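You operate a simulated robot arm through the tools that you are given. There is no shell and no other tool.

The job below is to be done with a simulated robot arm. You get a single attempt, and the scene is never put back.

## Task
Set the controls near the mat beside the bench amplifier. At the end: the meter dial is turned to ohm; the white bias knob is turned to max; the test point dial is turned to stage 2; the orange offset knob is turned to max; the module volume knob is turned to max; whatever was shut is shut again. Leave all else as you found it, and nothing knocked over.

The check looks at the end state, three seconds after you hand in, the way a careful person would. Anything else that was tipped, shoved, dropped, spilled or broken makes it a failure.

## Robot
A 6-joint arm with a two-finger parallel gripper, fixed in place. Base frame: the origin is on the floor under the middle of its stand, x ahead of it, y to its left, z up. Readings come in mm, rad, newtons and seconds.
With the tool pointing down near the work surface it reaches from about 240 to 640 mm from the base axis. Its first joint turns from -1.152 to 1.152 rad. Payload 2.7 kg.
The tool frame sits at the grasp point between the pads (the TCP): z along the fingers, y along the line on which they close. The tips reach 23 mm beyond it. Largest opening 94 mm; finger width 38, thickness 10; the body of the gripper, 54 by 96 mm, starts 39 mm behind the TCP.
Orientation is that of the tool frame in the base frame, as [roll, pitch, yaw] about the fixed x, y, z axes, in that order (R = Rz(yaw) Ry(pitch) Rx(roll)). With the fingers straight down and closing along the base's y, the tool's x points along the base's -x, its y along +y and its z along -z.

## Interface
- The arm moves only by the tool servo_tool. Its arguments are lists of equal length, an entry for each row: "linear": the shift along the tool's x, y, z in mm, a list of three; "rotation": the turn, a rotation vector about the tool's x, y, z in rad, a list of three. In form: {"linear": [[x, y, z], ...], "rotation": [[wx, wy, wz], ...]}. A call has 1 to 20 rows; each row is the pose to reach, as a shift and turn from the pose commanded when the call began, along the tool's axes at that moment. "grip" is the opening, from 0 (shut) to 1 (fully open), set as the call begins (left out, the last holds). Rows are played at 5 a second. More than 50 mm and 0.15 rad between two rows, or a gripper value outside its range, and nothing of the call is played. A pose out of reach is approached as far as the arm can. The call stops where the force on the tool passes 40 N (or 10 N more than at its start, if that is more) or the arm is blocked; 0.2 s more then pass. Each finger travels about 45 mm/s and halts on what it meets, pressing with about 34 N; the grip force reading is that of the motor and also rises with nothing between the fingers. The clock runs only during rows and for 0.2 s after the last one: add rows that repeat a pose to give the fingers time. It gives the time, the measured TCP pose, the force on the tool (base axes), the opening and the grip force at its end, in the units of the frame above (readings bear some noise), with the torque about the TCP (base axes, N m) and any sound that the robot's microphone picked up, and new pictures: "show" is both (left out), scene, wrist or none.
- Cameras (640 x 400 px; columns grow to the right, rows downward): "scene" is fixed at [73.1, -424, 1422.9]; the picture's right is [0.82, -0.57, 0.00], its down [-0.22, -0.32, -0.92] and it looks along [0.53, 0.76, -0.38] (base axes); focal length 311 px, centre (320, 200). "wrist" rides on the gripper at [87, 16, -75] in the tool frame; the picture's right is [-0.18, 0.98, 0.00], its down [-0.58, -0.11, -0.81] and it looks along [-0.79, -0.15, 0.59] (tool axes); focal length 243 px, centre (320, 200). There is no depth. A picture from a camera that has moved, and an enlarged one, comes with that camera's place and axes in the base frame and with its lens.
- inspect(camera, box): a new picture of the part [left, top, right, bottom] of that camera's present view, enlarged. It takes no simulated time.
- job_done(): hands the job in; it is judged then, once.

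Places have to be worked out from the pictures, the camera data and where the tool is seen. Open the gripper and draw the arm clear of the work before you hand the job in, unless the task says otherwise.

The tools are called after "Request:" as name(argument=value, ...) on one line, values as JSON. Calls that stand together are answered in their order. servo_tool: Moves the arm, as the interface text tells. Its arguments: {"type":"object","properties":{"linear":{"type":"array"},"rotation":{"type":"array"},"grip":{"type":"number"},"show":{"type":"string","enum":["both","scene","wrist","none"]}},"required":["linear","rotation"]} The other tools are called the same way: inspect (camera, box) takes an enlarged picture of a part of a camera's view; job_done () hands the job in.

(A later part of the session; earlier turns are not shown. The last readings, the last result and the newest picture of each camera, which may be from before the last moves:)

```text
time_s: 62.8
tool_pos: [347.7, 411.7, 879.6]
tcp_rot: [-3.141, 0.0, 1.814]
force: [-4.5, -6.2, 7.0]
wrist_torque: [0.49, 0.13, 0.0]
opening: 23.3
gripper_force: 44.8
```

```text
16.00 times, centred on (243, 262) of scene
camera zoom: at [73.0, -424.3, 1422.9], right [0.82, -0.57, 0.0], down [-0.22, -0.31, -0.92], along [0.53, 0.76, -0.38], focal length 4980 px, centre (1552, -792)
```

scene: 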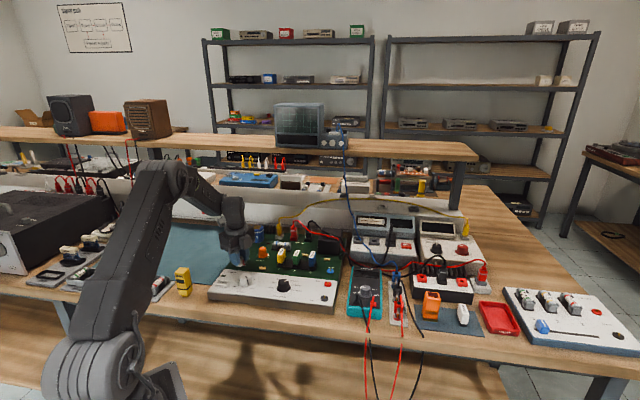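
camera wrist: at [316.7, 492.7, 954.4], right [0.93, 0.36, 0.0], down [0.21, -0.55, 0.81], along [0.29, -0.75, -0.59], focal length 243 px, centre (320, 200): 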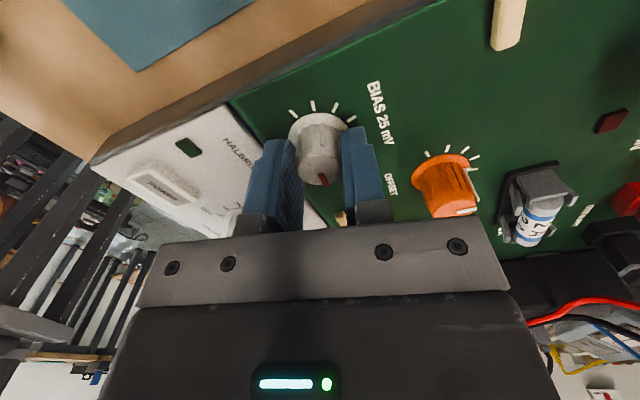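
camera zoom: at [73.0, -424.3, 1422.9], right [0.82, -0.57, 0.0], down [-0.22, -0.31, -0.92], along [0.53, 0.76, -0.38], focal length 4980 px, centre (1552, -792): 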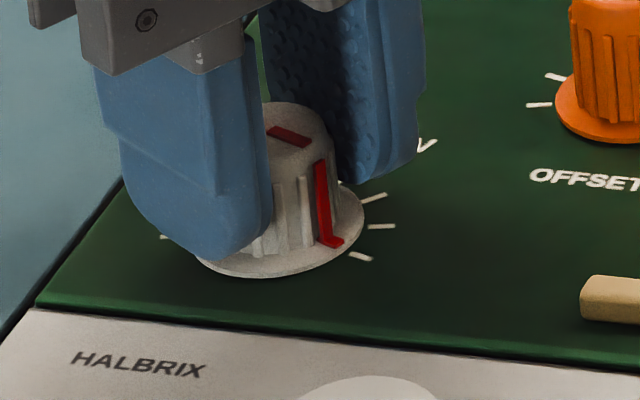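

Request:
inspect(camera="scene", box=[238, 260, 250, 270])

Request:
inspect(camera="wrist", box=[270, 100, 370, 180])

```text
16.00 times, centred on (244, 265) of scene
camera zoom: at [73.0, -424.3, 1422.9], right [0.82, -0.57, 0.0], down [-0.22, -0.31, -0.92], along [0.53, 0.76, -0.38], focal length 4980 px, centre (1536, -840)
```

zoom: 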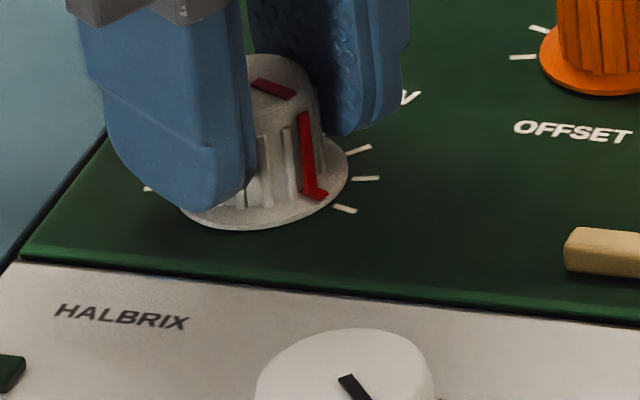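

```text
5.00 times, centred on (320, 140) of wrist
camera zoom: at [342.8, 498.1, 954.5], right [1.0, 0.06, 0.0], down [0.03, -0.59, 0.81], along [0.05, -0.8, -0.59], focal length 1213 px, centre (320, 500)
```

zoom: 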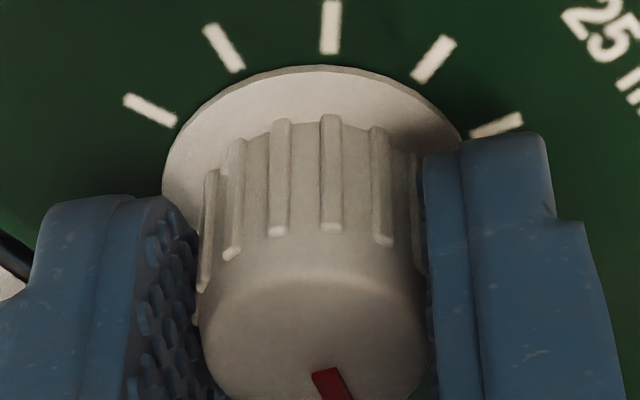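

Pointer appears to be at about the last tick, but I need a clear view. I'll release, lift 70 mm and compare pointer with tick from above.

Request:
servo_tool(linear=[[0, 0, 0], [0, 0, 0], [0, 0, -15], [0, 0, -30], [0, 0, -50], [0, 0, -70], [0, 0, -70]], rotation=[[0, 0, 0], [0, 0, 0], [0, 0, 0], [0, 0, 0], [0, 0, 0], [0, 0, 0], [0, 0, 0]], grip=0.4)

Request:
inspect(camera="wrist", box=[270, 30, 370, 110])

Request:
inspect(camera="scene", box=[230, 250, 256, 270])

```text
time_s: 64.4
tool_pos: [348.3, 411.4, 950.7]
tcp_rot: [-3.141, 0.0, 1.817]
force: [-0.1, 0.3, 0.1]
wrist_torque: [0.0, 0.02, 0.01]
opening: 37.6
gripper_force: 0.0
camera wrist: at [343.1, 498.0, 1024.4], right [1.0, 0.06, 0.0], down [0.03, -0.59, 0.81], along [0.05, -0.81, -0.59], focal length 243 px, centre (320, 200)
```

scene: 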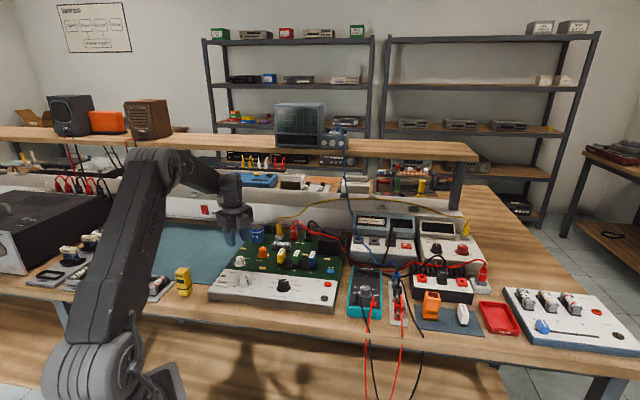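
wrist: 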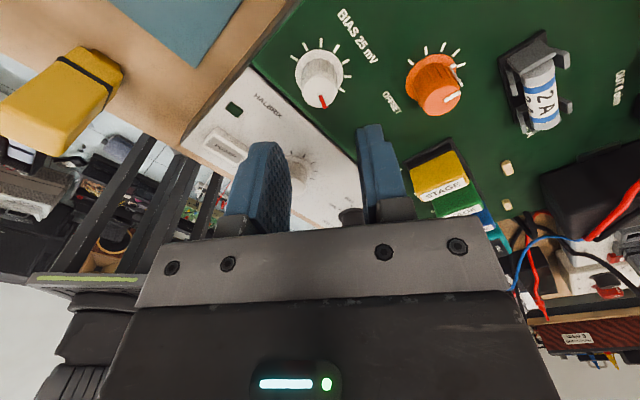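

```text
5.00 times, centred on (320, 70) of wrist
camera zoom: at [343.1, 498.0, 1024.4], right [1.0, 0.06, 0.0], down [0.03, -0.59, 0.81], along [0.05, -0.81, -0.59], focal length 1213 px, centre (320, 850)
```

zoom: 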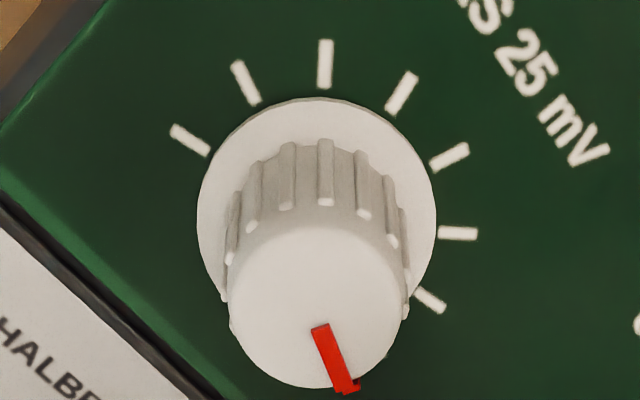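

```text
16.00 times, centred on (243, 260) of scene
camera zoom: at [73.1, -424.0, 1422.9], right [0.82, -0.57, 0.0], down [-0.22, -0.32, -0.92], along [0.53, 0.76, -0.38], focal length 4980 px, centre (1552, -760)
```

zoom: 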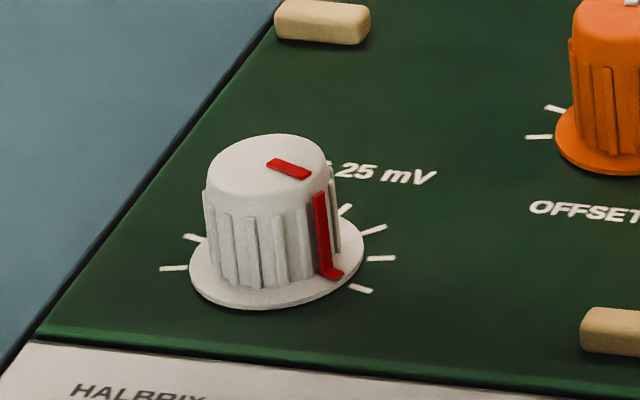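

The pointer seems near the last tick but parallax hides the tick from this side. I'll rotate the raised gripper back to yaw ≈250° so the camera sees the max tick and pointer together.

Request:
servo_tool(linear=[[0, 0, 0], [0, 0, 0], [0, 0, 0], [0, 0, 0], [0, 0, 0], [0, 0, 0], [0, 0, 0], [0, 0, 0], [0, 0, 0], [0, 0, 0], [0, 0, 0], [0, 0, 0], [0, 0, 0], [0, 0, 0], [0, 0, 0], [0, 0, 0], [0, 0, 0], [0, 0, 0], [0, 0, 0]], rotation=[[0, 0, -0.14], [0, 0, -0.28], [0, 0, -0.42], [0, 0, -0.56], [0, 0, -0.7], [0, 0, -0.84], [0, 0, -0.98], [0, 0, -1.12], [0, 0, -1.26], [0, 0, -1.4], [0, 0, -1.54], [0, 0, -1.68], [0, 0, -1.82], [0, 0, -1.96], [0, 0, -2.1], [0, 0, -2.24], [0, 0, -2.38], [0, 0, -2.48], [0, 0, -2.48]], show="wrist")

Request:
inspect(camera="wrist", box=[280, 35, 360, 95])

```text
time_s: 68.4
tool_pos: [348.0, 411.8, 950.2]
tcp_rot: [3.141, 0.0, -1.987]
force: [0.2, -1.2, 0.2]
wrist_torque: [0.02, 0.02, 0.0]
opening: 37.7
gripper_force: 0.0
camera wrist: at [298.1, 337.5, 1024.0], right [-0.82, 0.57, 0.0], down [0.33, 0.49, 0.81], along [0.46, 0.66, -0.59], focal length 243 px, centre (320, 200)
```

wrist: 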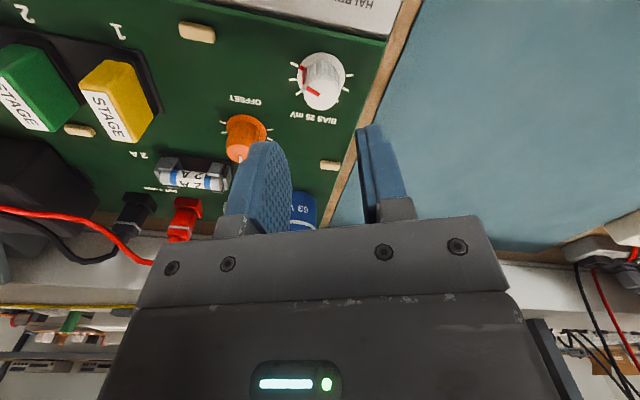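

```text
6.67 times, centred on (320, 65) of wrist
camera zoom: at [298.1, 337.5, 1024.0], right [-0.82, 0.57, 0.0], down [0.33, 0.49, 0.81], along [0.46, 0.66, -0.59], focal length 1618 px, centre (320, 1100)
```

zoom: 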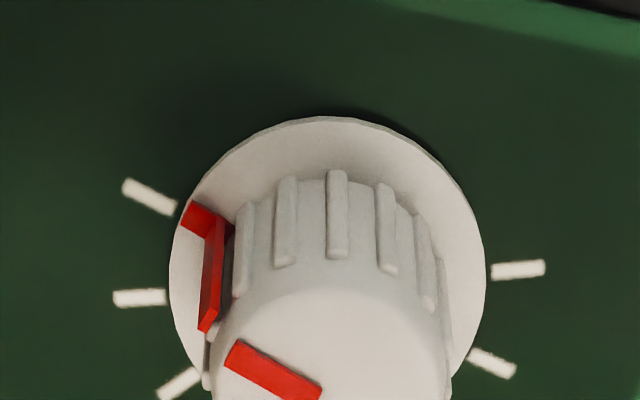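

From this side the pointer and last tick agree to within ~3°, but no stop torque was felt. To be sure it's at true max, I'll re-grip it and turn gently until the torque rises.

Request:
servo_tool(linear=[[-0.3, 0.5, 20], [-0.3, 0.5, 40], [-0.3, 0.5, 55], [-0.3, 0.5, 70], [-0.3, 0.5, 70]], rotation=[[0, 0, 0], [0, 0, 0], [0, 0, 0], [0, 0, 0], [0, 0, 0]], show="wrist")

Request:
inspect(camera="wrist", box=[220, 80, 420, 220])

Request:
servo_tool(linear=[[0, 0, 0], [0, 0, 0], [0, 0, 0]], rotation=[[0, 0, 0], [0, 0, 0], [0, 0, 0]], grip=0.12, show="none")

Request:
servo_tool(linear=[[0, 0, 0], [0, 0, 0], [0, 0, 0]], rotation=[[0, 0, 0.03], [0, 0, 0.06], [0, 0, 0.06]], show="none")

```text
time_s: 69.6
tool_pos: [347.6, 411.5, 879.7]
tcp_rot: [-3.141, -0.001, -1.989]
force: [0.0, 0.1, 0.7]
wrist_torque: [-0.04, 0.03, 0.02]
opening: 37.9
gripper_force: 0.0
camera wrist: at [297.7, 338.1, 953.8], right [-0.82, 0.57, 0.0], down [0.33, 0.49, 0.81], along [0.46, 0.66, -0.59], focal length 243 px, centre (320, 200)
```

wrist: 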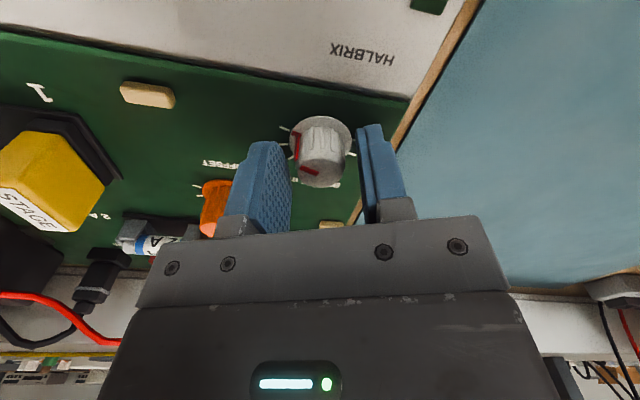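

```text
2.86 times, centred on (320, 150) of wrist
camera zoom: at [297.7, 338.1, 953.8], right [-0.82, 0.57, 0.0], down [0.33, 0.49, 0.81], along [0.46, 0.66, -0.59], focal length 693 px, centre (320, 343)
```

zoom: 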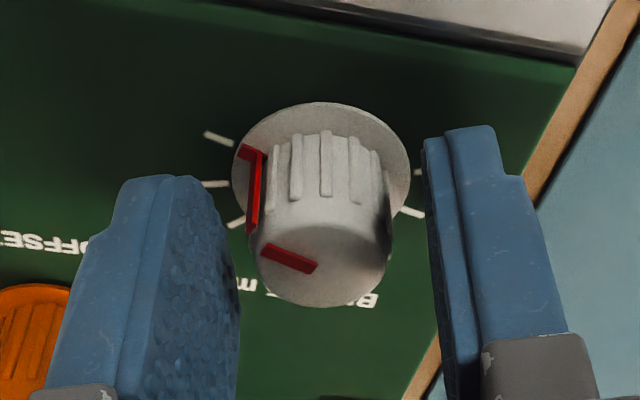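

```text
time_s: 70.4
tool_pos: [348.5, 410.9, 881.2]
tcp_rot: [-3.14, 0.001, -1.99]
force: [1.0, 0.3, -2.3]
wrist_torque: [0.26, 0.36, 0.02]
opening: 23.7
gripper_force: 44.7
```

```text
time_s: 71.2
tool_pos: [346.7, 410.0, 879.7]
tcp_rot: [3.14, 0.0, -2.049]
force: [-1.2, 1.6, -6.5]
wrist_torque: [0.79, 0.09, -0.01]
opening: 23.7
gripper_force: 44.9
```

Gripped cleanly; no stop torque yet after 0.06 rad. I'll continue another 0.08 rad.

Request:
servo_tool(linear=[[0, 0, 0], [0, 0, 0], [0, 0, 0]], rotation=[[0, 0, 0.04], [0, 0, 0.08], [0, 0, 0.08]], show="wrist")

Request:
inspect(camera="wrist", box=[270, 90, 370, 160])

Request:
inspect(camera="scene", box=[230, 250, 256, 270])

```text
time_s: 72.0
tool_pos: [348.0, 411.2, 879.3]
tcp_rot: [-3.141, -0.002, -2.131]
force: [-2.7, 3.2, -9.0]
wrist_torque: [0.84, 0.02, 0.01]
opening: 23.6
gripper_force: 45.1
camera wrist: at [288.0, 345.9, 954.0], right [-0.74, 0.68, 0.0], down [0.4, 0.44, 0.81], along [0.55, 0.59, -0.59], focal length 243 px, centre (320, 200)
```

wrist: 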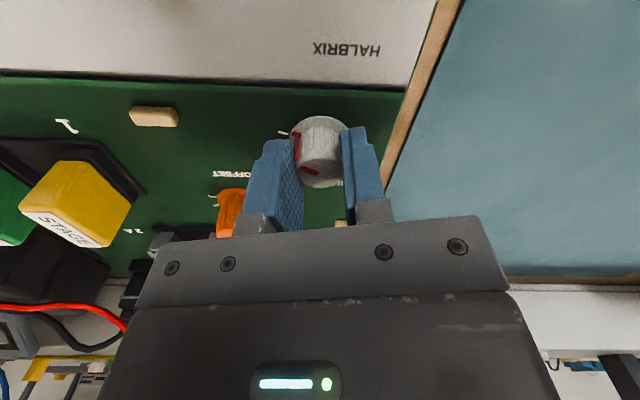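

```text
5.71 times, centred on (320, 125) of wrist
camera zoom: at [288.0, 345.9, 954.0], right [-0.74, 0.68, 0.0], down [0.4, 0.44, 0.81], along [0.55, 0.59, -0.59], focal length 1386 px, centre (320, 629)
```

zoom: 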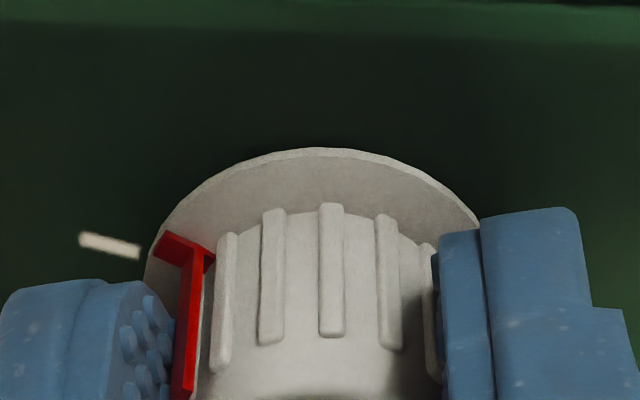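

```text
16.00 times, centred on (243, 260) of scene
camera zoom: at [73.2, -423.9, 1423.0], right [0.82, -0.57, 0.0], down [-0.22, -0.32, -0.92], along [0.53, 0.76, -0.39], focal length 4980 px, centre (1552, -760)
```

zoom: 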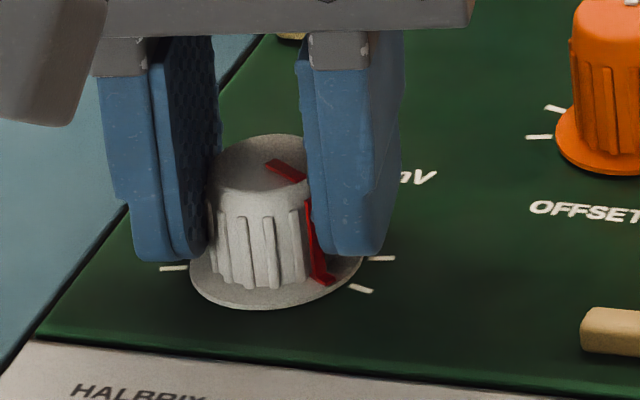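

The pointer has moved slightly past the last tick with no stop felt yet. I'll keep probing gently for a physical stop; I can always turn back.

Request:
servo_tool(linear=[[0, 0, 0], [0, 0, 0], [0, 0, 0], [0, 0, 0]], rotation=[[0, 0, 0.05], [0, 0, 0.1], [0, 0, 0.15], [0, 0, 0.15]], show="none")

Request:
inspect(camera="scene", box=[230, 250, 256, 270])

Request:
inspect(camera="wrist", box=[270, 90, 370, 160])

```text
time_s: 73.0
tool_pos: [348.1, 411.5, 880.0]
tcp_rot: [-3.14, -0.002, -2.279]
force: [-4.9, 5.4, -8.3]
wrist_torque: [0.39, 0.37, 0.01]
opening: 23.6
gripper_force: 45.1
```

```text
16.00 times, centred on (243, 260) of scene
camera zoom: at [73.1, -423.8, 1423.0], right [0.82, -0.57, 0.0], down [-0.22, -0.32, -0.92], along [0.53, 0.76, -0.39], focal length 4980 px, centre (1552, -760)
```

zoom: 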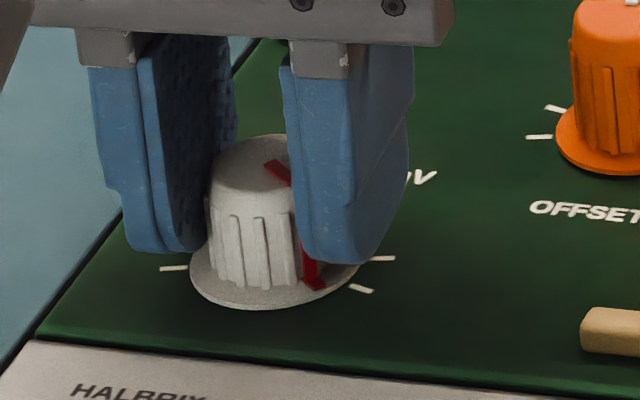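

```text
5.71 times, centred on (320, 125) of wrist
camera zoom: at [278.9, 355.6, 954.0], right [-0.63, 0.78, 0.0], down [0.46, 0.37, 0.81], along [0.63, 0.5, -0.59], focal length 1386 px, centre (320, 629)
```

zoom: 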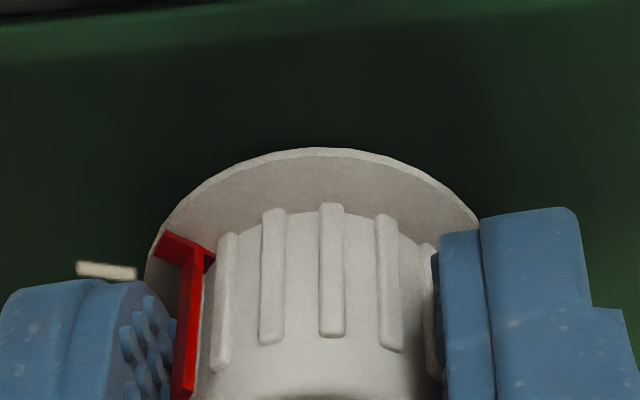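

Still no stop about 20° past the last tick. I'll probe a further 0.2 rad in case the physical stop lies at a 270° range like the volume knob's.

Request:
servo_tool(linear=[[0, 0, 0], [0, 0, 0], [0, 0, 0], [0, 0, 0], [0, 0, 0]], rotation=[[0, 0, 0.05], [0, 0, 0.1], [0, 0, 0.15], [0, 0, 0.2], [0, 0, 0.2]], show="none")

Request:
inspect(camera="scene", box=[230, 250, 256, 270])

```text
time_s: 74.2
tool_pos: [347.5, 411.2, 880.1]
tcp_rot: [3.141, -0.001, -2.48]
force: [-10.5, 5.3, -8.3]
wrist_torque: [-0.1, 0.33, 0.17]
opening: 23.7
gripper_force: 44.7
```

```text
16.00 times, centred on (243, 260) of scene
camera zoom: at [73.0, -423.8, 1423.0], right [0.82, -0.57, 0.0], down [-0.22, -0.32, -0.92], along [0.53, 0.76, -0.39], focal length 4980 px, centre (1552, -760)
```

zoom: 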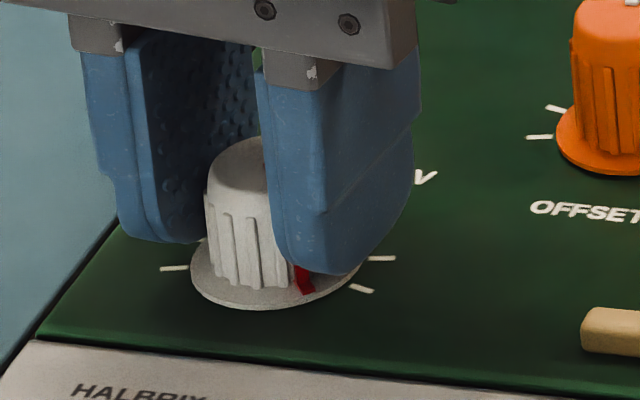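

Torque has started to rise (0.17 N·m), suggesting a stop at the −135° end. I'll turn 0.06 rad more to confirm.

Request:
servo_tool(linear=[[0, 0, 0], [0, 0, 0], [0, 0, 0]], rotation=[[0, 0, 0.03], [0, 0, 0.06], [0, 0, 0.06]], show="wrist")

Request:
inspect(camera="wrist", box=[270, 90, 370, 160])

```text
time_s: 75.0
tool_pos: [347.9, 411.5, 880.5]
tcp_rot: [-3.141, -0.002, -2.538]
force: [-11.4, 9.7, -8.3]
wrist_torque: [-0.06, 0.34, 0.23]
opening: 23.6
gripper_force: 45.0
camera wrist: at [266.9, 375.1, 954.2], right [-0.41, 0.91, 0.0], down [0.54, 0.24, 0.81], along [0.74, 0.33, -0.59], focal length 243 px, centre (320, 200)
```

wrist: 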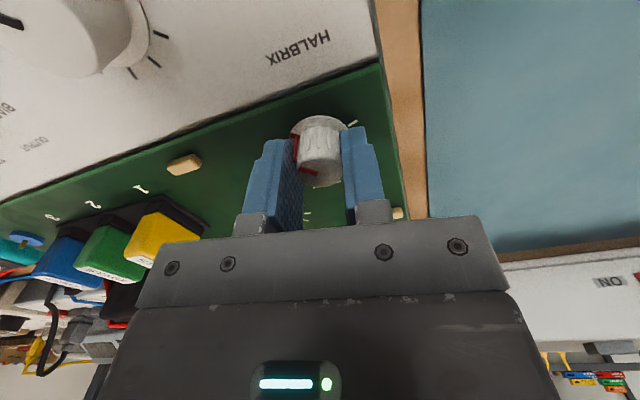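

```text
5.71 times, centred on (320, 125) of wrist
camera zoom: at [266.9, 375.1, 954.2], right [-0.41, 0.91, 0.0], down [0.54, 0.24, 0.81], along [0.74, 0.33, -0.59], focal length 1386 px, centre (320, 629)
```

zoom: 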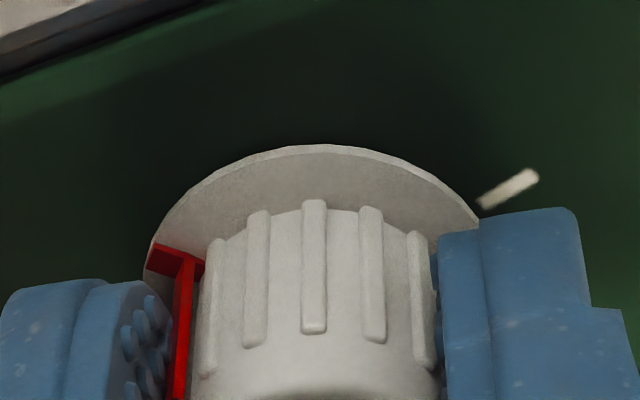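

Torque is at 0.23 N·m and the grip is starting to slip, so the knob is against its end stop (135° from centre, like the volume range; the printed ticks just omit the ends). I'll release and lift to view it.

Request:
servo_tool(linear=[[0, 0, 0], [0, 0, 0], [0, 0, -15], [0, 0, -30], [0, 0, -50], [0, 0, -70], [0, 0, -70]], rotation=[[0, 0, 0], [0, 0, 0], [0, 0, 0], [0, 0, 0], [0, 0, 0], [0, 0, 0], [0, 0, 0]], grip=0.4)

Request:
inspect(camera="wrist", box=[270, 30, 370, 110])

Request:
inspect(camera="scene", box=[230, 250, 256, 270])

```text
time_s: 76.6
tool_pos: [347.8, 412.4, 951.1]
tcp_rot: [3.141, 0.001, -2.538]
force: [0.5, 0.2, -0.4]
wrist_torque: [0.02, -0.02, -0.01]
opening: 37.6
gripper_force: 0.1
camera wrist: at [267.1, 375.0, 1025.1], right [-0.41, 0.91, 0.0], down [0.54, 0.24, 0.81], along [0.74, 0.33, -0.59], focal length 243 px, centre (320, 200)
```

scene: 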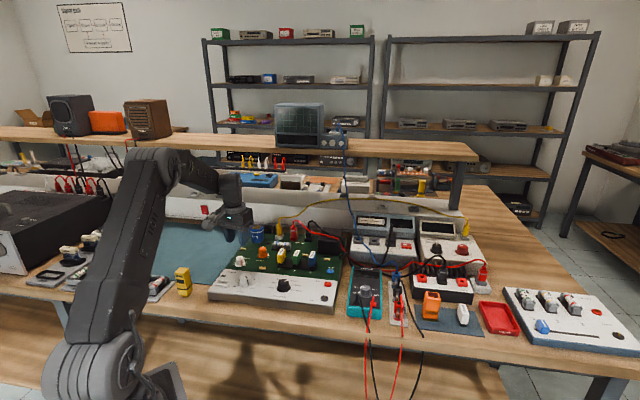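
wrist: 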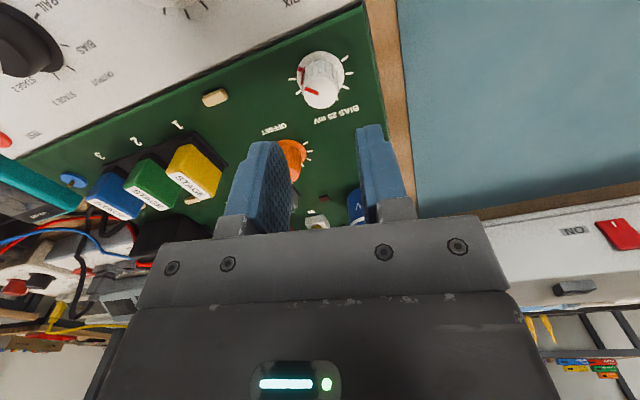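

```text
5.00 times, centred on (320, 70) of wrist
camera zoom: at [267.1, 375.0, 1025.1], right [-0.41, 0.91, 0.0], down [0.54, 0.24, 0.81], along [0.74, 0.33, -0.59], focal length 1213 px, centre (320, 850)
```

zoom: 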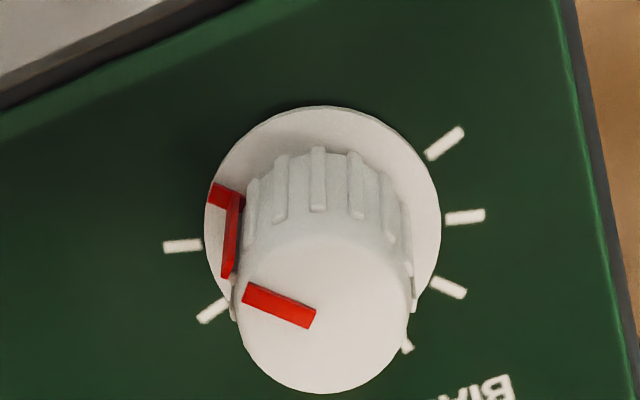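

```text
16.00 times, centred on (243, 260) of scene
camera zoom: at [73.1, -424.0, 1422.9], right [0.82, -0.57, 0.0], down [-0.22, -0.32, -0.92], along [0.53, 0.76, -0.38], focal length 4980 px, centre (1552, -760)
```

zoom: 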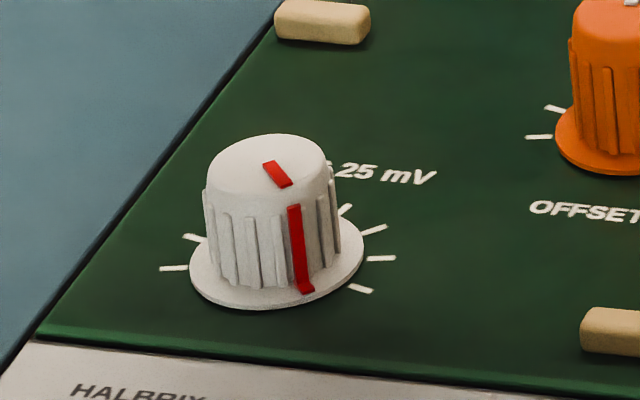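

The bias pointer sits a full 30° past the last printed tick, i.e. at the 270° end stop, so it's at max. Next the orange offset knob, estimated near (426,418); I'll move above it.

Request:
servo_tool(linear=[[-8, -5, -10], [-18, -10, -10], [-28, -16, -10], [-40, -23, -10], [-52, -30, -10], [-62, -36, -10], [-67.8, -39.1, -10], [-67.8, -39.1, -10], [-67.8, -39.1, -10]], rotation=[[0, 0, -0.1], [0, 0, -0.2], [0, 0, -0.32], [0, 0, -0.44], [0, 0, -0.55], [0, 0, -0.62], [0, 0, -0.62], [0, 0, -0.62], [0, 0, -0.62]])

Request:
inspect(camera="wrist", box=[240, 20, 400, 120])

```text
time_s: 78.6
tool_pos: [426.6, 416.4, 962.0]
tcp_rot: [3.141, 0.001, -1.917]
force: [-0.3, 0.0, 0.8]
wrist_torque: [-0.03, 0.02, -0.02]
opening: 37.6
gripper_force: 0.1
camera wrist: at [381.1, 340.5, 1034.7], right [-0.86, 0.51, 0.0], down [0.3, 0.51, 0.81], along [0.41, 0.69, -0.59], focal length 243 px, centre (320, 200)
```

scene: 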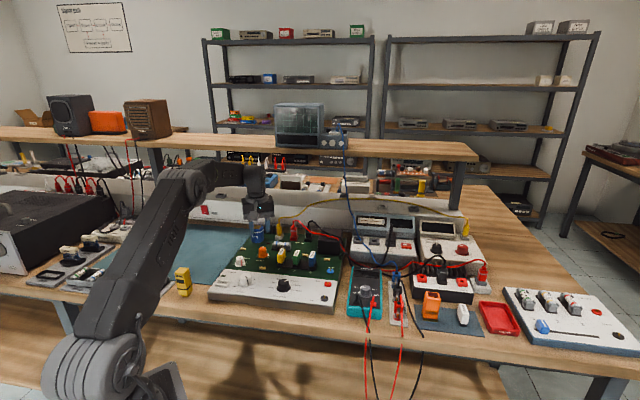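
wrist: 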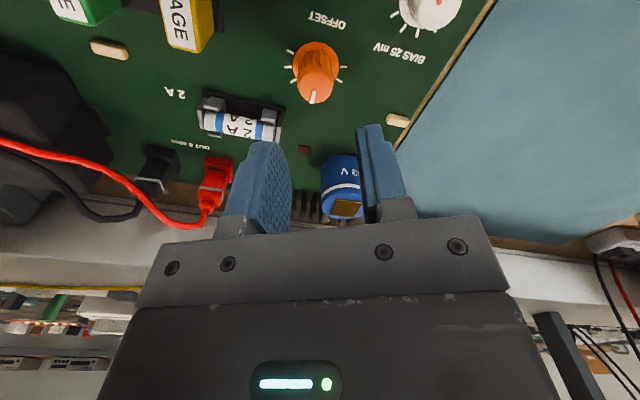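

```text
4.00 times, centred on (320, 70) of wrist
camera zoom: at [381.1, 340.5, 1034.7], right [-0.86, 0.51, 0.0], down [0.3, 0.51, 0.81], along [0.41, 0.69, -0.59], focal length 970 px, centre (320, 720)
```

zoom: 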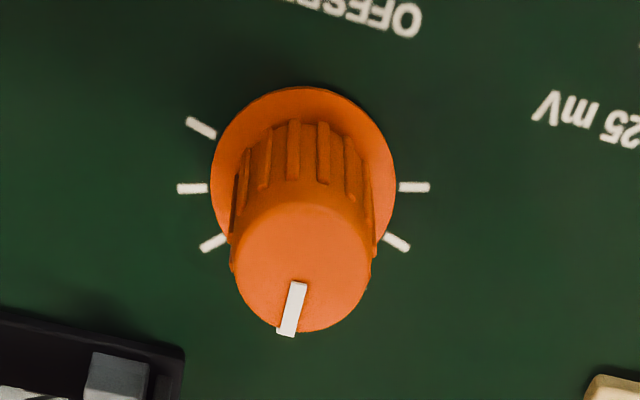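

The offset knob is about (+2.2,−3.35) mm off in tool axes and slightly taller (top z≈877). I'll correct, descend to ~TCP 910, and check.

Request:
servo_tool(linear=[[2.2, -3.35, 10], [2.2, -3.35, 25], [2.2, -3.35, 40], [2.2, -3.35, 52], [2.2, -3.35, 52]], rotation=[[0, 0, 0], [0, 0, 0], [0, 0, 0], [0, 0, 0], [0, 0, 0]], show="wrist")

Request:
inspect(camera="wrist", box=[220, 60, 420, 200])

Request:
inspect(camera="scene", box=[230, 210, 310, 270])

```text
time_s: 79.8
tool_pos: [428.4, 413.1, 907.0]
tcp_rot: [-3.141, -0.001, -1.918]
force: [0.1, -0.5, 0.7]
wrist_torque: [-0.01, -0.01, 0.0]
opening: 37.7
gripper_force: 0.1
camera wrist: at [383.2, 337.1, 982.0], right [-0.86, 0.51, 0.0], down [0.3, 0.51, 0.81], along [0.41, 0.69, -0.59], focal length 243 px, centre (320, 200)
```

wrist: 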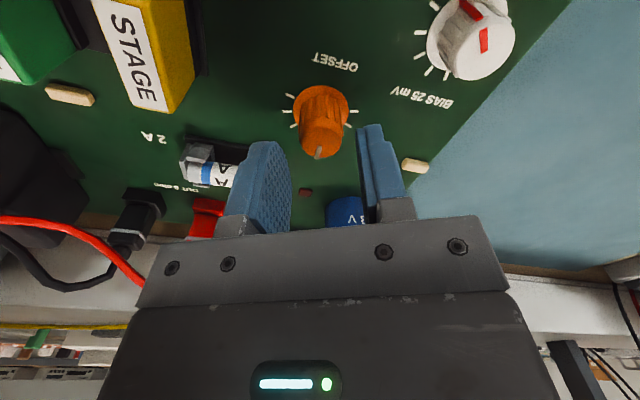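

```text
2.86 times, centred on (320, 130) of wrist
camera zoom: at [383.2, 337.1, 982.0], right [-0.86, 0.51, 0.0], down [0.3, 0.51, 0.81], along [0.41, 0.69, -0.59], focal length 693 px, centre (320, 400)
```

zoom: 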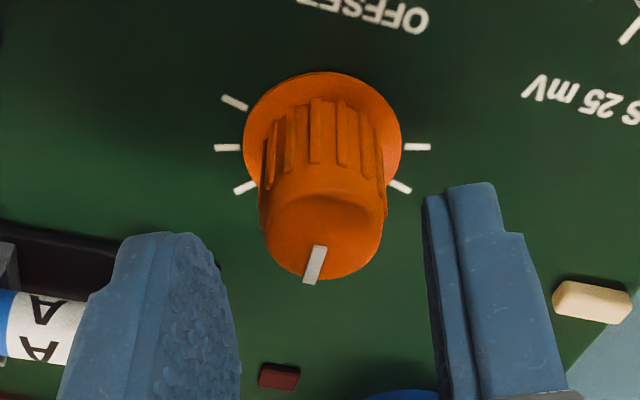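

```text
6.67 times, centred on (270, 240) of scene
camera zoom: at [73.1, -424.0, 1422.9], right [0.82, -0.57, 0.0], down [-0.22, -0.32, -0.92], along [0.53, 0.76, -0.38], focal length 2075 px, centre (653, -67)
```

zoom: 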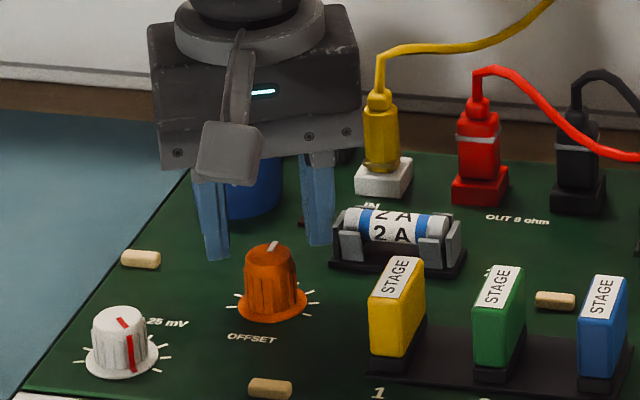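

Comparing with the calibrated bias view, the residual is about (+0.4,+0.45) mm. I'll correct, descend 26 mm and close on the orange knob.

Request:
servo_tool(linear=[[0.4, 0.45, 10], [0.4, 0.45, 20], [0.4, 0.45, 26], [0.4, 0.45, 26]], rotation=[[0, 0, 0], [0, 0, 0], [0, 0, 0], [0, 0, 0]], show="wrist")

Request:
inspect(camera="wrist", box=[220, 80, 420, 220])

Request:
servo_tool(linear=[[0, 0, 0], [0, 0, 0], [0, 0, 0]], rotation=[[0, 0, 0], [0, 0, 0], [0, 0, 0]], grip=0.12, show="wrist")

Request:
inspect(camera="wrist", box=[220, 80, 420, 220])

```text
time_s: 80.8
tool_pos: [429.1, 414.0, 883.1]
tcp_rot: [-3.141, 0.001, -1.918]
force: [0.2, -0.2, -0.2]
wrist_torque: [-0.02, 0.0, 0.0]
opening: 37.9
gripper_force: 0.0
camera wrist: at [383.1, 337.4, 956.0], right [-0.86, 0.51, 0.0], down [0.3, 0.51, 0.81], along [0.41, 0.69, -0.59], focal length 243 px, centre (320, 200)
```

wrist: 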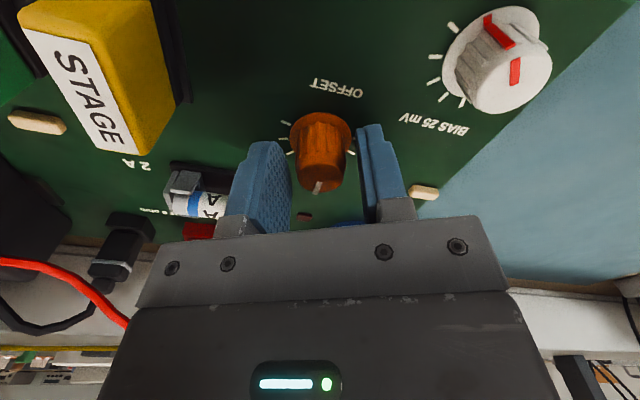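

```text
2.86 times, centred on (320, 150) of wrist
camera zoom: at [383.1, 337.4, 956.0], right [-0.86, 0.51, 0.0], down [0.3, 0.51, 0.81], along [0.41, 0.69, -0.59], focal length 693 px, centre (320, 343)
```

zoom: 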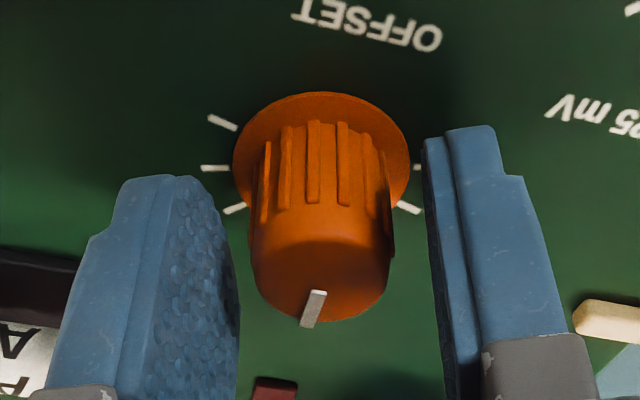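

```text
time_s: 81.6
tool_pos: [427.4, 413.9, 882.7]
tcp_rot: [-3.141, -0.001, -1.918]
force: [-2.5, 0.5, 0.5]
wrist_torque: [0.1, 0.44, 0.01]
opening: 23.8
gripper_force: 44.8
camera wrist: at [382.9, 337.5, 956.0], right [-0.86, 0.51, 0.0], down [0.3, 0.51, 0.81], along [0.41, 0.69, -0.59], focal length 243 px, centre (320, 200)
```

wrist: 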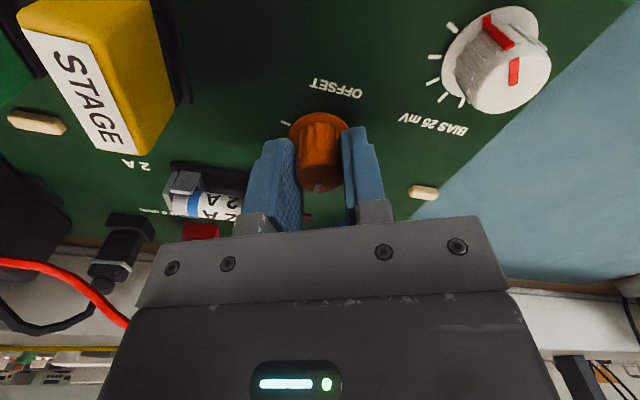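

```text
2.86 times, centred on (320, 150) of wrist
camera zoom: at [382.9, 337.5, 956.0], right [-0.86, 0.51, 0.0], down [0.3, 0.51, 0.81], along [0.41, 0.69, -0.59], focal length 693 px, centre (320, 343)
```

zoom: 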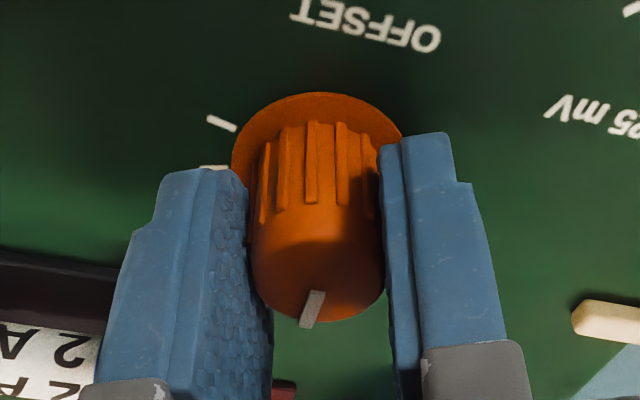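

A clean grip (2.5 N lateral). I'll turn clockwise 2.1 rad first, then approach the stop slowly.

Request:
servo_tool(linear=[[0, 0, 0], [0, 0, 0], [0, 0, 0], [0, 0, 0], [0, 0, 0], [0, 0, 0], [0, 0, 0], [0, 0, 0], [0, 0, 0], [0, 0, 0], [0, 0, 0], [0, 0, 0], [0, 0, 0], [0, 0, 0], [0, 0, 0], [0, 0, 0]], rotation=[[0, 0, 0.14], [0, 0, 0.28], [0, 0, 0.42], [0, 0, 0.56], [0, 0, 0.7], [0, 0, 0.84], [0, 0, 0.98], [0, 0, 1.12], [0, 0, 1.26], [0, 0, 1.4], [0, 0, 1.54], [0, 0, 1.68], [0, 0, 1.82], [0, 0, 1.96], [0, 0, 2.1], [0, 0, 2.1]])

Request:
inspect(camera="wrist", box=[220, 80, 420, 220])

Request:
inspect(camera="scene", box=[230, 215, 310, 275])

```text
time_s: 85.0
tool_pos: [428.5, 413.9, 881.7]
tcp_rot: [3.141, 0.003, 2.263]
force: [6.4, 0.0, -6.2]
wrist_torque: [0.25, 0.84, -0.01]
opening: 23.8
gripper_force: 45.0
camera wrist: at [385.0, 490.1, 956.0], right [0.87, 0.48, 0.0], down [0.29, -0.52, 0.81], along [0.39, -0.71, -0.59], focal length 243 px, centre (320, 200)
```

scene: 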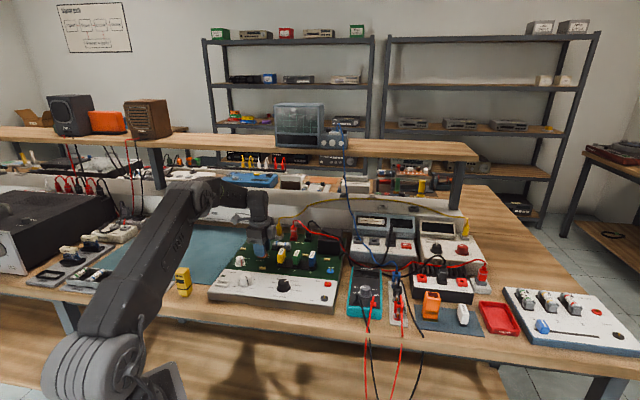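
wrist: 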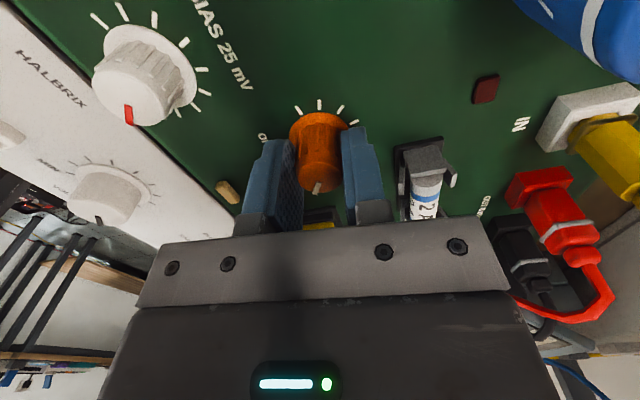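

```text
2.86 times, centred on (320, 150) of wrist
camera zoom: at [385.0, 490.1, 956.0], right [0.87, 0.48, 0.0], down [0.29, -0.52, 0.81], along [0.39, -0.71, -0.59], focal length 693 px, centre (320, 343)
```

zoom: 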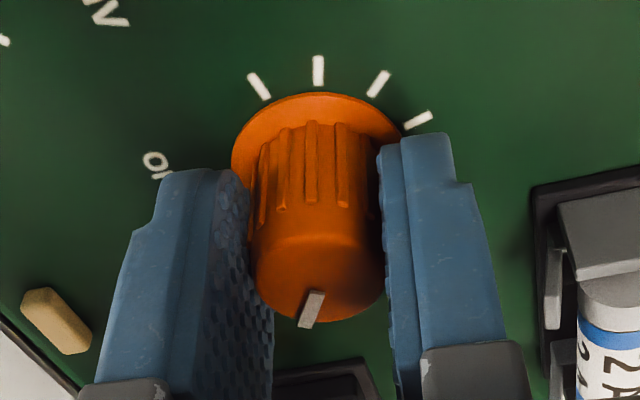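

```text
6.67 times, centred on (270, 245) of scene
camera zoom: at [73.4, -424.0, 1422.9], right [0.82, -0.57, 0.0], down [-0.22, -0.32, -0.92], along [0.53, 0.76, -0.39], focal length 2075 px, centre (653, -100)
```

zoom: 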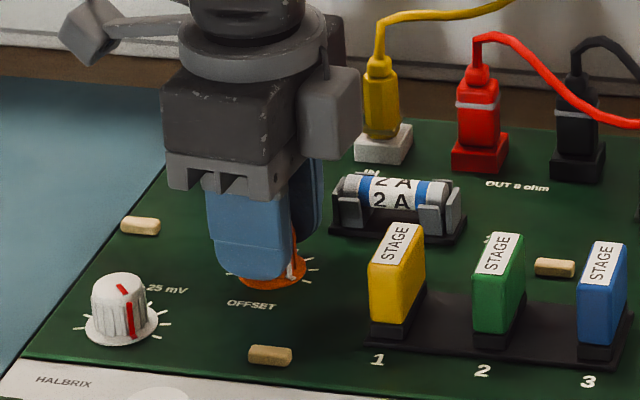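

Turning smoothly. I estimate ~0.34 rad remains to the stop; I'll turn 0.28 rad then check torque.

Request:
servo_tool(linear=[[0, 0, 0], [0, 0, 0], [0, 0, 0], [0, 0, 0]], rotation=[[0, 0, 0.1], [0, 0, 0.2], [0, 0, 0.28], [0, 0, 0.28]], show="none")

Request:
servo_tool(linear=[[0, 0, 0], [0, 0, 0], [0, 0, 0]], rotation=[[0, 0, 0.03], [0, 0, 0.06], [0, 0, 0.06]], show="none")

```text
time_s: 86.0
tool_pos: [427.8, 413.9, 882.6]
tcp_rot: [-3.14, 0.001, 1.984]
force: [6.2, 1.9, -7.8]
wrist_torque: [-0.41, 0.29, 0.39]
opening: 23.7
gripper_force: 44.6
```

```text
time_s: 86.8
tool_pos: [427.4, 413.5, 881.7]
tcp_rot: [-3.141, -0.001, 1.925]
force: [2.2, 2.3, -9.6]
wrist_torque: [0.2, -0.31, 0.34]
opening: 23.8
gripper_force: 45.3
```

Torque reached 0.39 N·m and then plateaued (slipping), so the offset knob is at its stop. I'll release, lift, and check.

Request:
servo_tool(linear=[[0, 0, 0], [0, 0, 0], [0, 0, -15], [0, 0, -30], [0, 0, -50], [0, 0, -70], [0, 0, -70]], rotation=[[0, 0, 0], [0, 0, 0], [0, 0, 0], [0, 0, 0], [0, 0, 0], [0, 0, 0], [0, 0, 0]], grip=0.4)

Request:
inspect(camera="wrist", box=[270, 30, 370, 110])

Request:
inspect(camera="scene", box=[225, 235, 285, 280])

```text
time_s: 88.4
tool_pos: [427.4, 414.7, 953.2]
tcp_rot: [3.141, -0.001, 1.925]
force: [0.4, -0.1, 0.5]
wrist_torque: [-0.03, 0.01, -0.02]
opening: 37.5
gripper_force: 0.0
camera wrist: at [413.3, 500.2, 1027.3], right [0.99, 0.17, 0.0], down [0.1, -0.58, 0.81], along [0.14, -0.8, -0.59], focal length 243 px, centre (320, 200)
```

scene: 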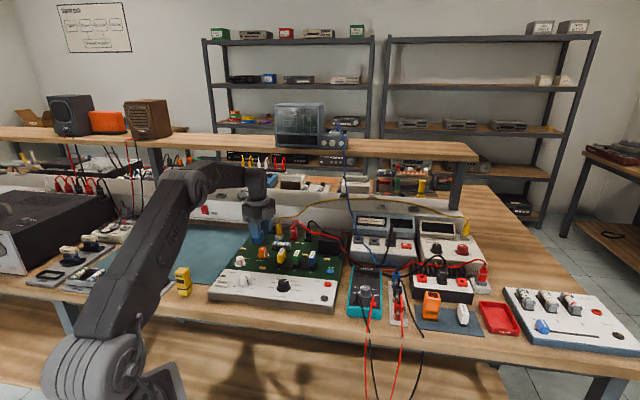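
wrist: 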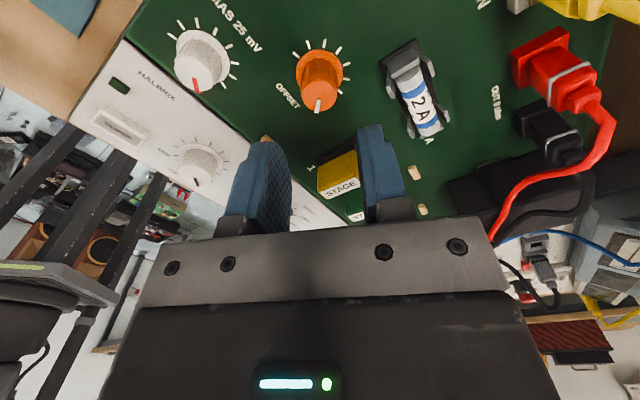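

```text
5.00 times, centred on (320, 70) of wrist
camera zoom: at [413.3, 500.2, 1027.3], right [0.99, 0.17, 0.0], down [0.1, -0.58, 0.81], along [0.14, -0.8, -0.59], focal length 1213 px, centre (320, 850)
```

zoom: 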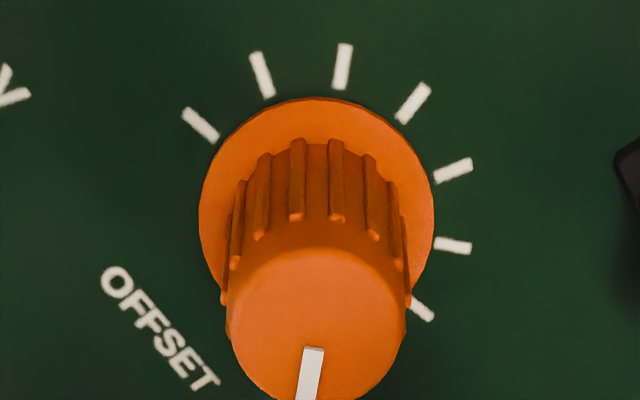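

```text
8.89 times, centred on (255, 258) of scene
camera zoom: at [73.1, -424.0, 1422.9], right [0.82, -0.57, 0.0], down [-0.22, -0.32, -0.92], along [0.53, 0.76, -0.38], focal length 2767 px, centre (898, -311)
```

zoom: 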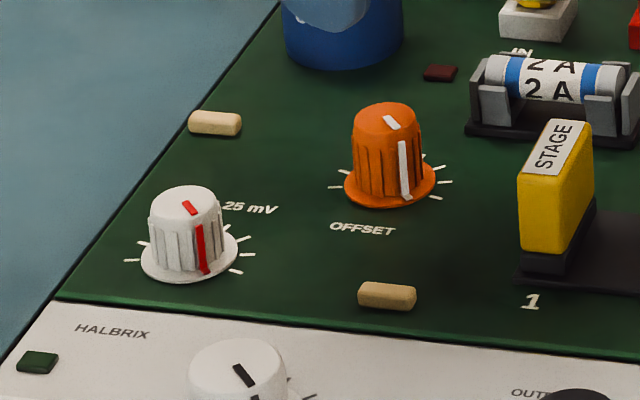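

Request:
inspect(camera="wrist", box=[160, 10, 260, 110])

Request:
inspect(camera="wrist", box=[270, 30, 370, 130])

Request:
inspect(camera="scene", box=[230, 250, 256, 290])

Request:
inspect(camera="scene", box=[250, 240, 276, 270])

```text
4.00 times, centred on (210, 60) of wrist
camera zoom: at [413.3, 500.2, 1027.3], right [0.99, 0.17, 0.0], down [0.1, -0.58, 0.81], along [0.14, -0.8, -0.59], focal length 970 px, centre (760, 760)
```

zoom: 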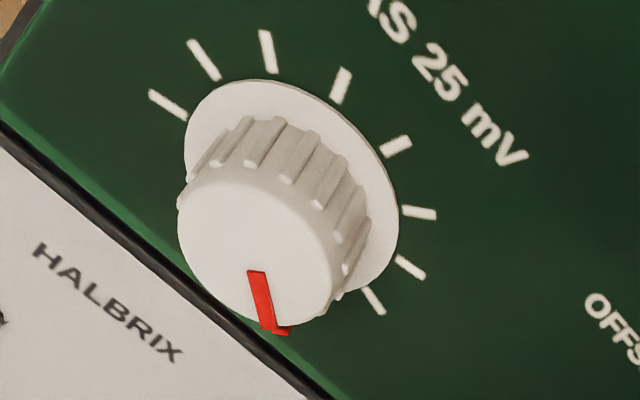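

```text
4.00 times, centred on (320, 80) of wrist
camera zoom: at [413.3, 500.2, 1027.3], right [0.99, 0.17, 0.0], down [0.1, -0.58, 0.81], along [0.14, -0.8, -0.59], focal length 970 px, centre (320, 680)
```

zoom: 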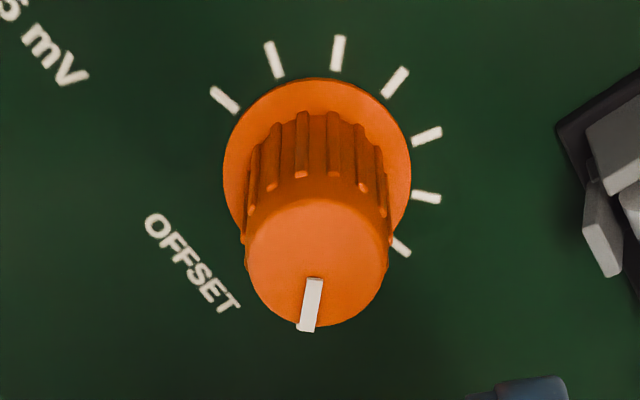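

```text
10.00 times, centred on (243, 270) of scene
camera zoom: at [73.1, -424.0, 1422.9], right [0.82, -0.57, 0.0], down [-0.22, -0.32, -0.92], along [0.53, 0.76, -0.38], focal length 3113 px, centre (1090, -500)
```

zoom: 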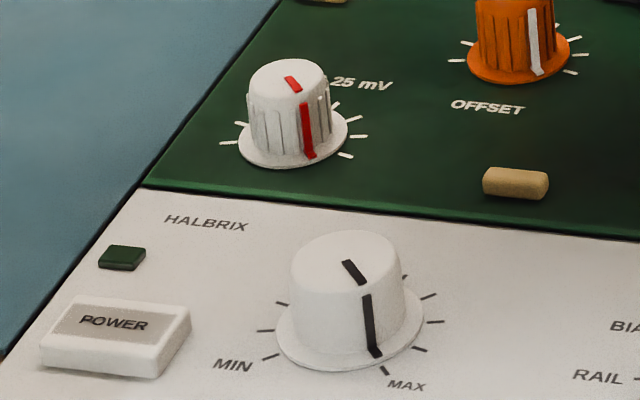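

```text
13.33 times, centred on (263, 255) of scene
camera zoom: at [73.1, -424.0, 1422.9], right [0.82, -0.57, 0.0], down [-0.22, -0.32, -0.92], along [0.53, 0.76, -0.38], focal length 4150 px, centre (1080, -533)
```

zoom: 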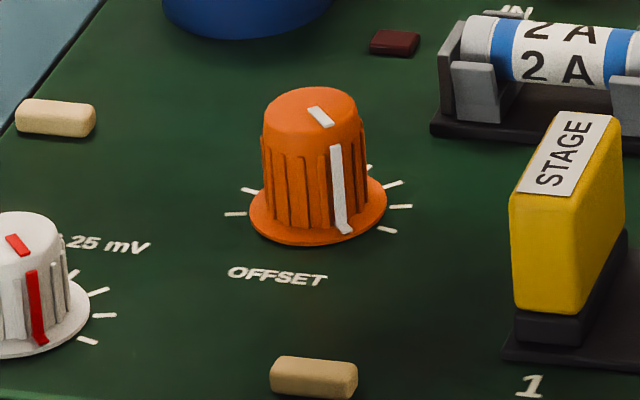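

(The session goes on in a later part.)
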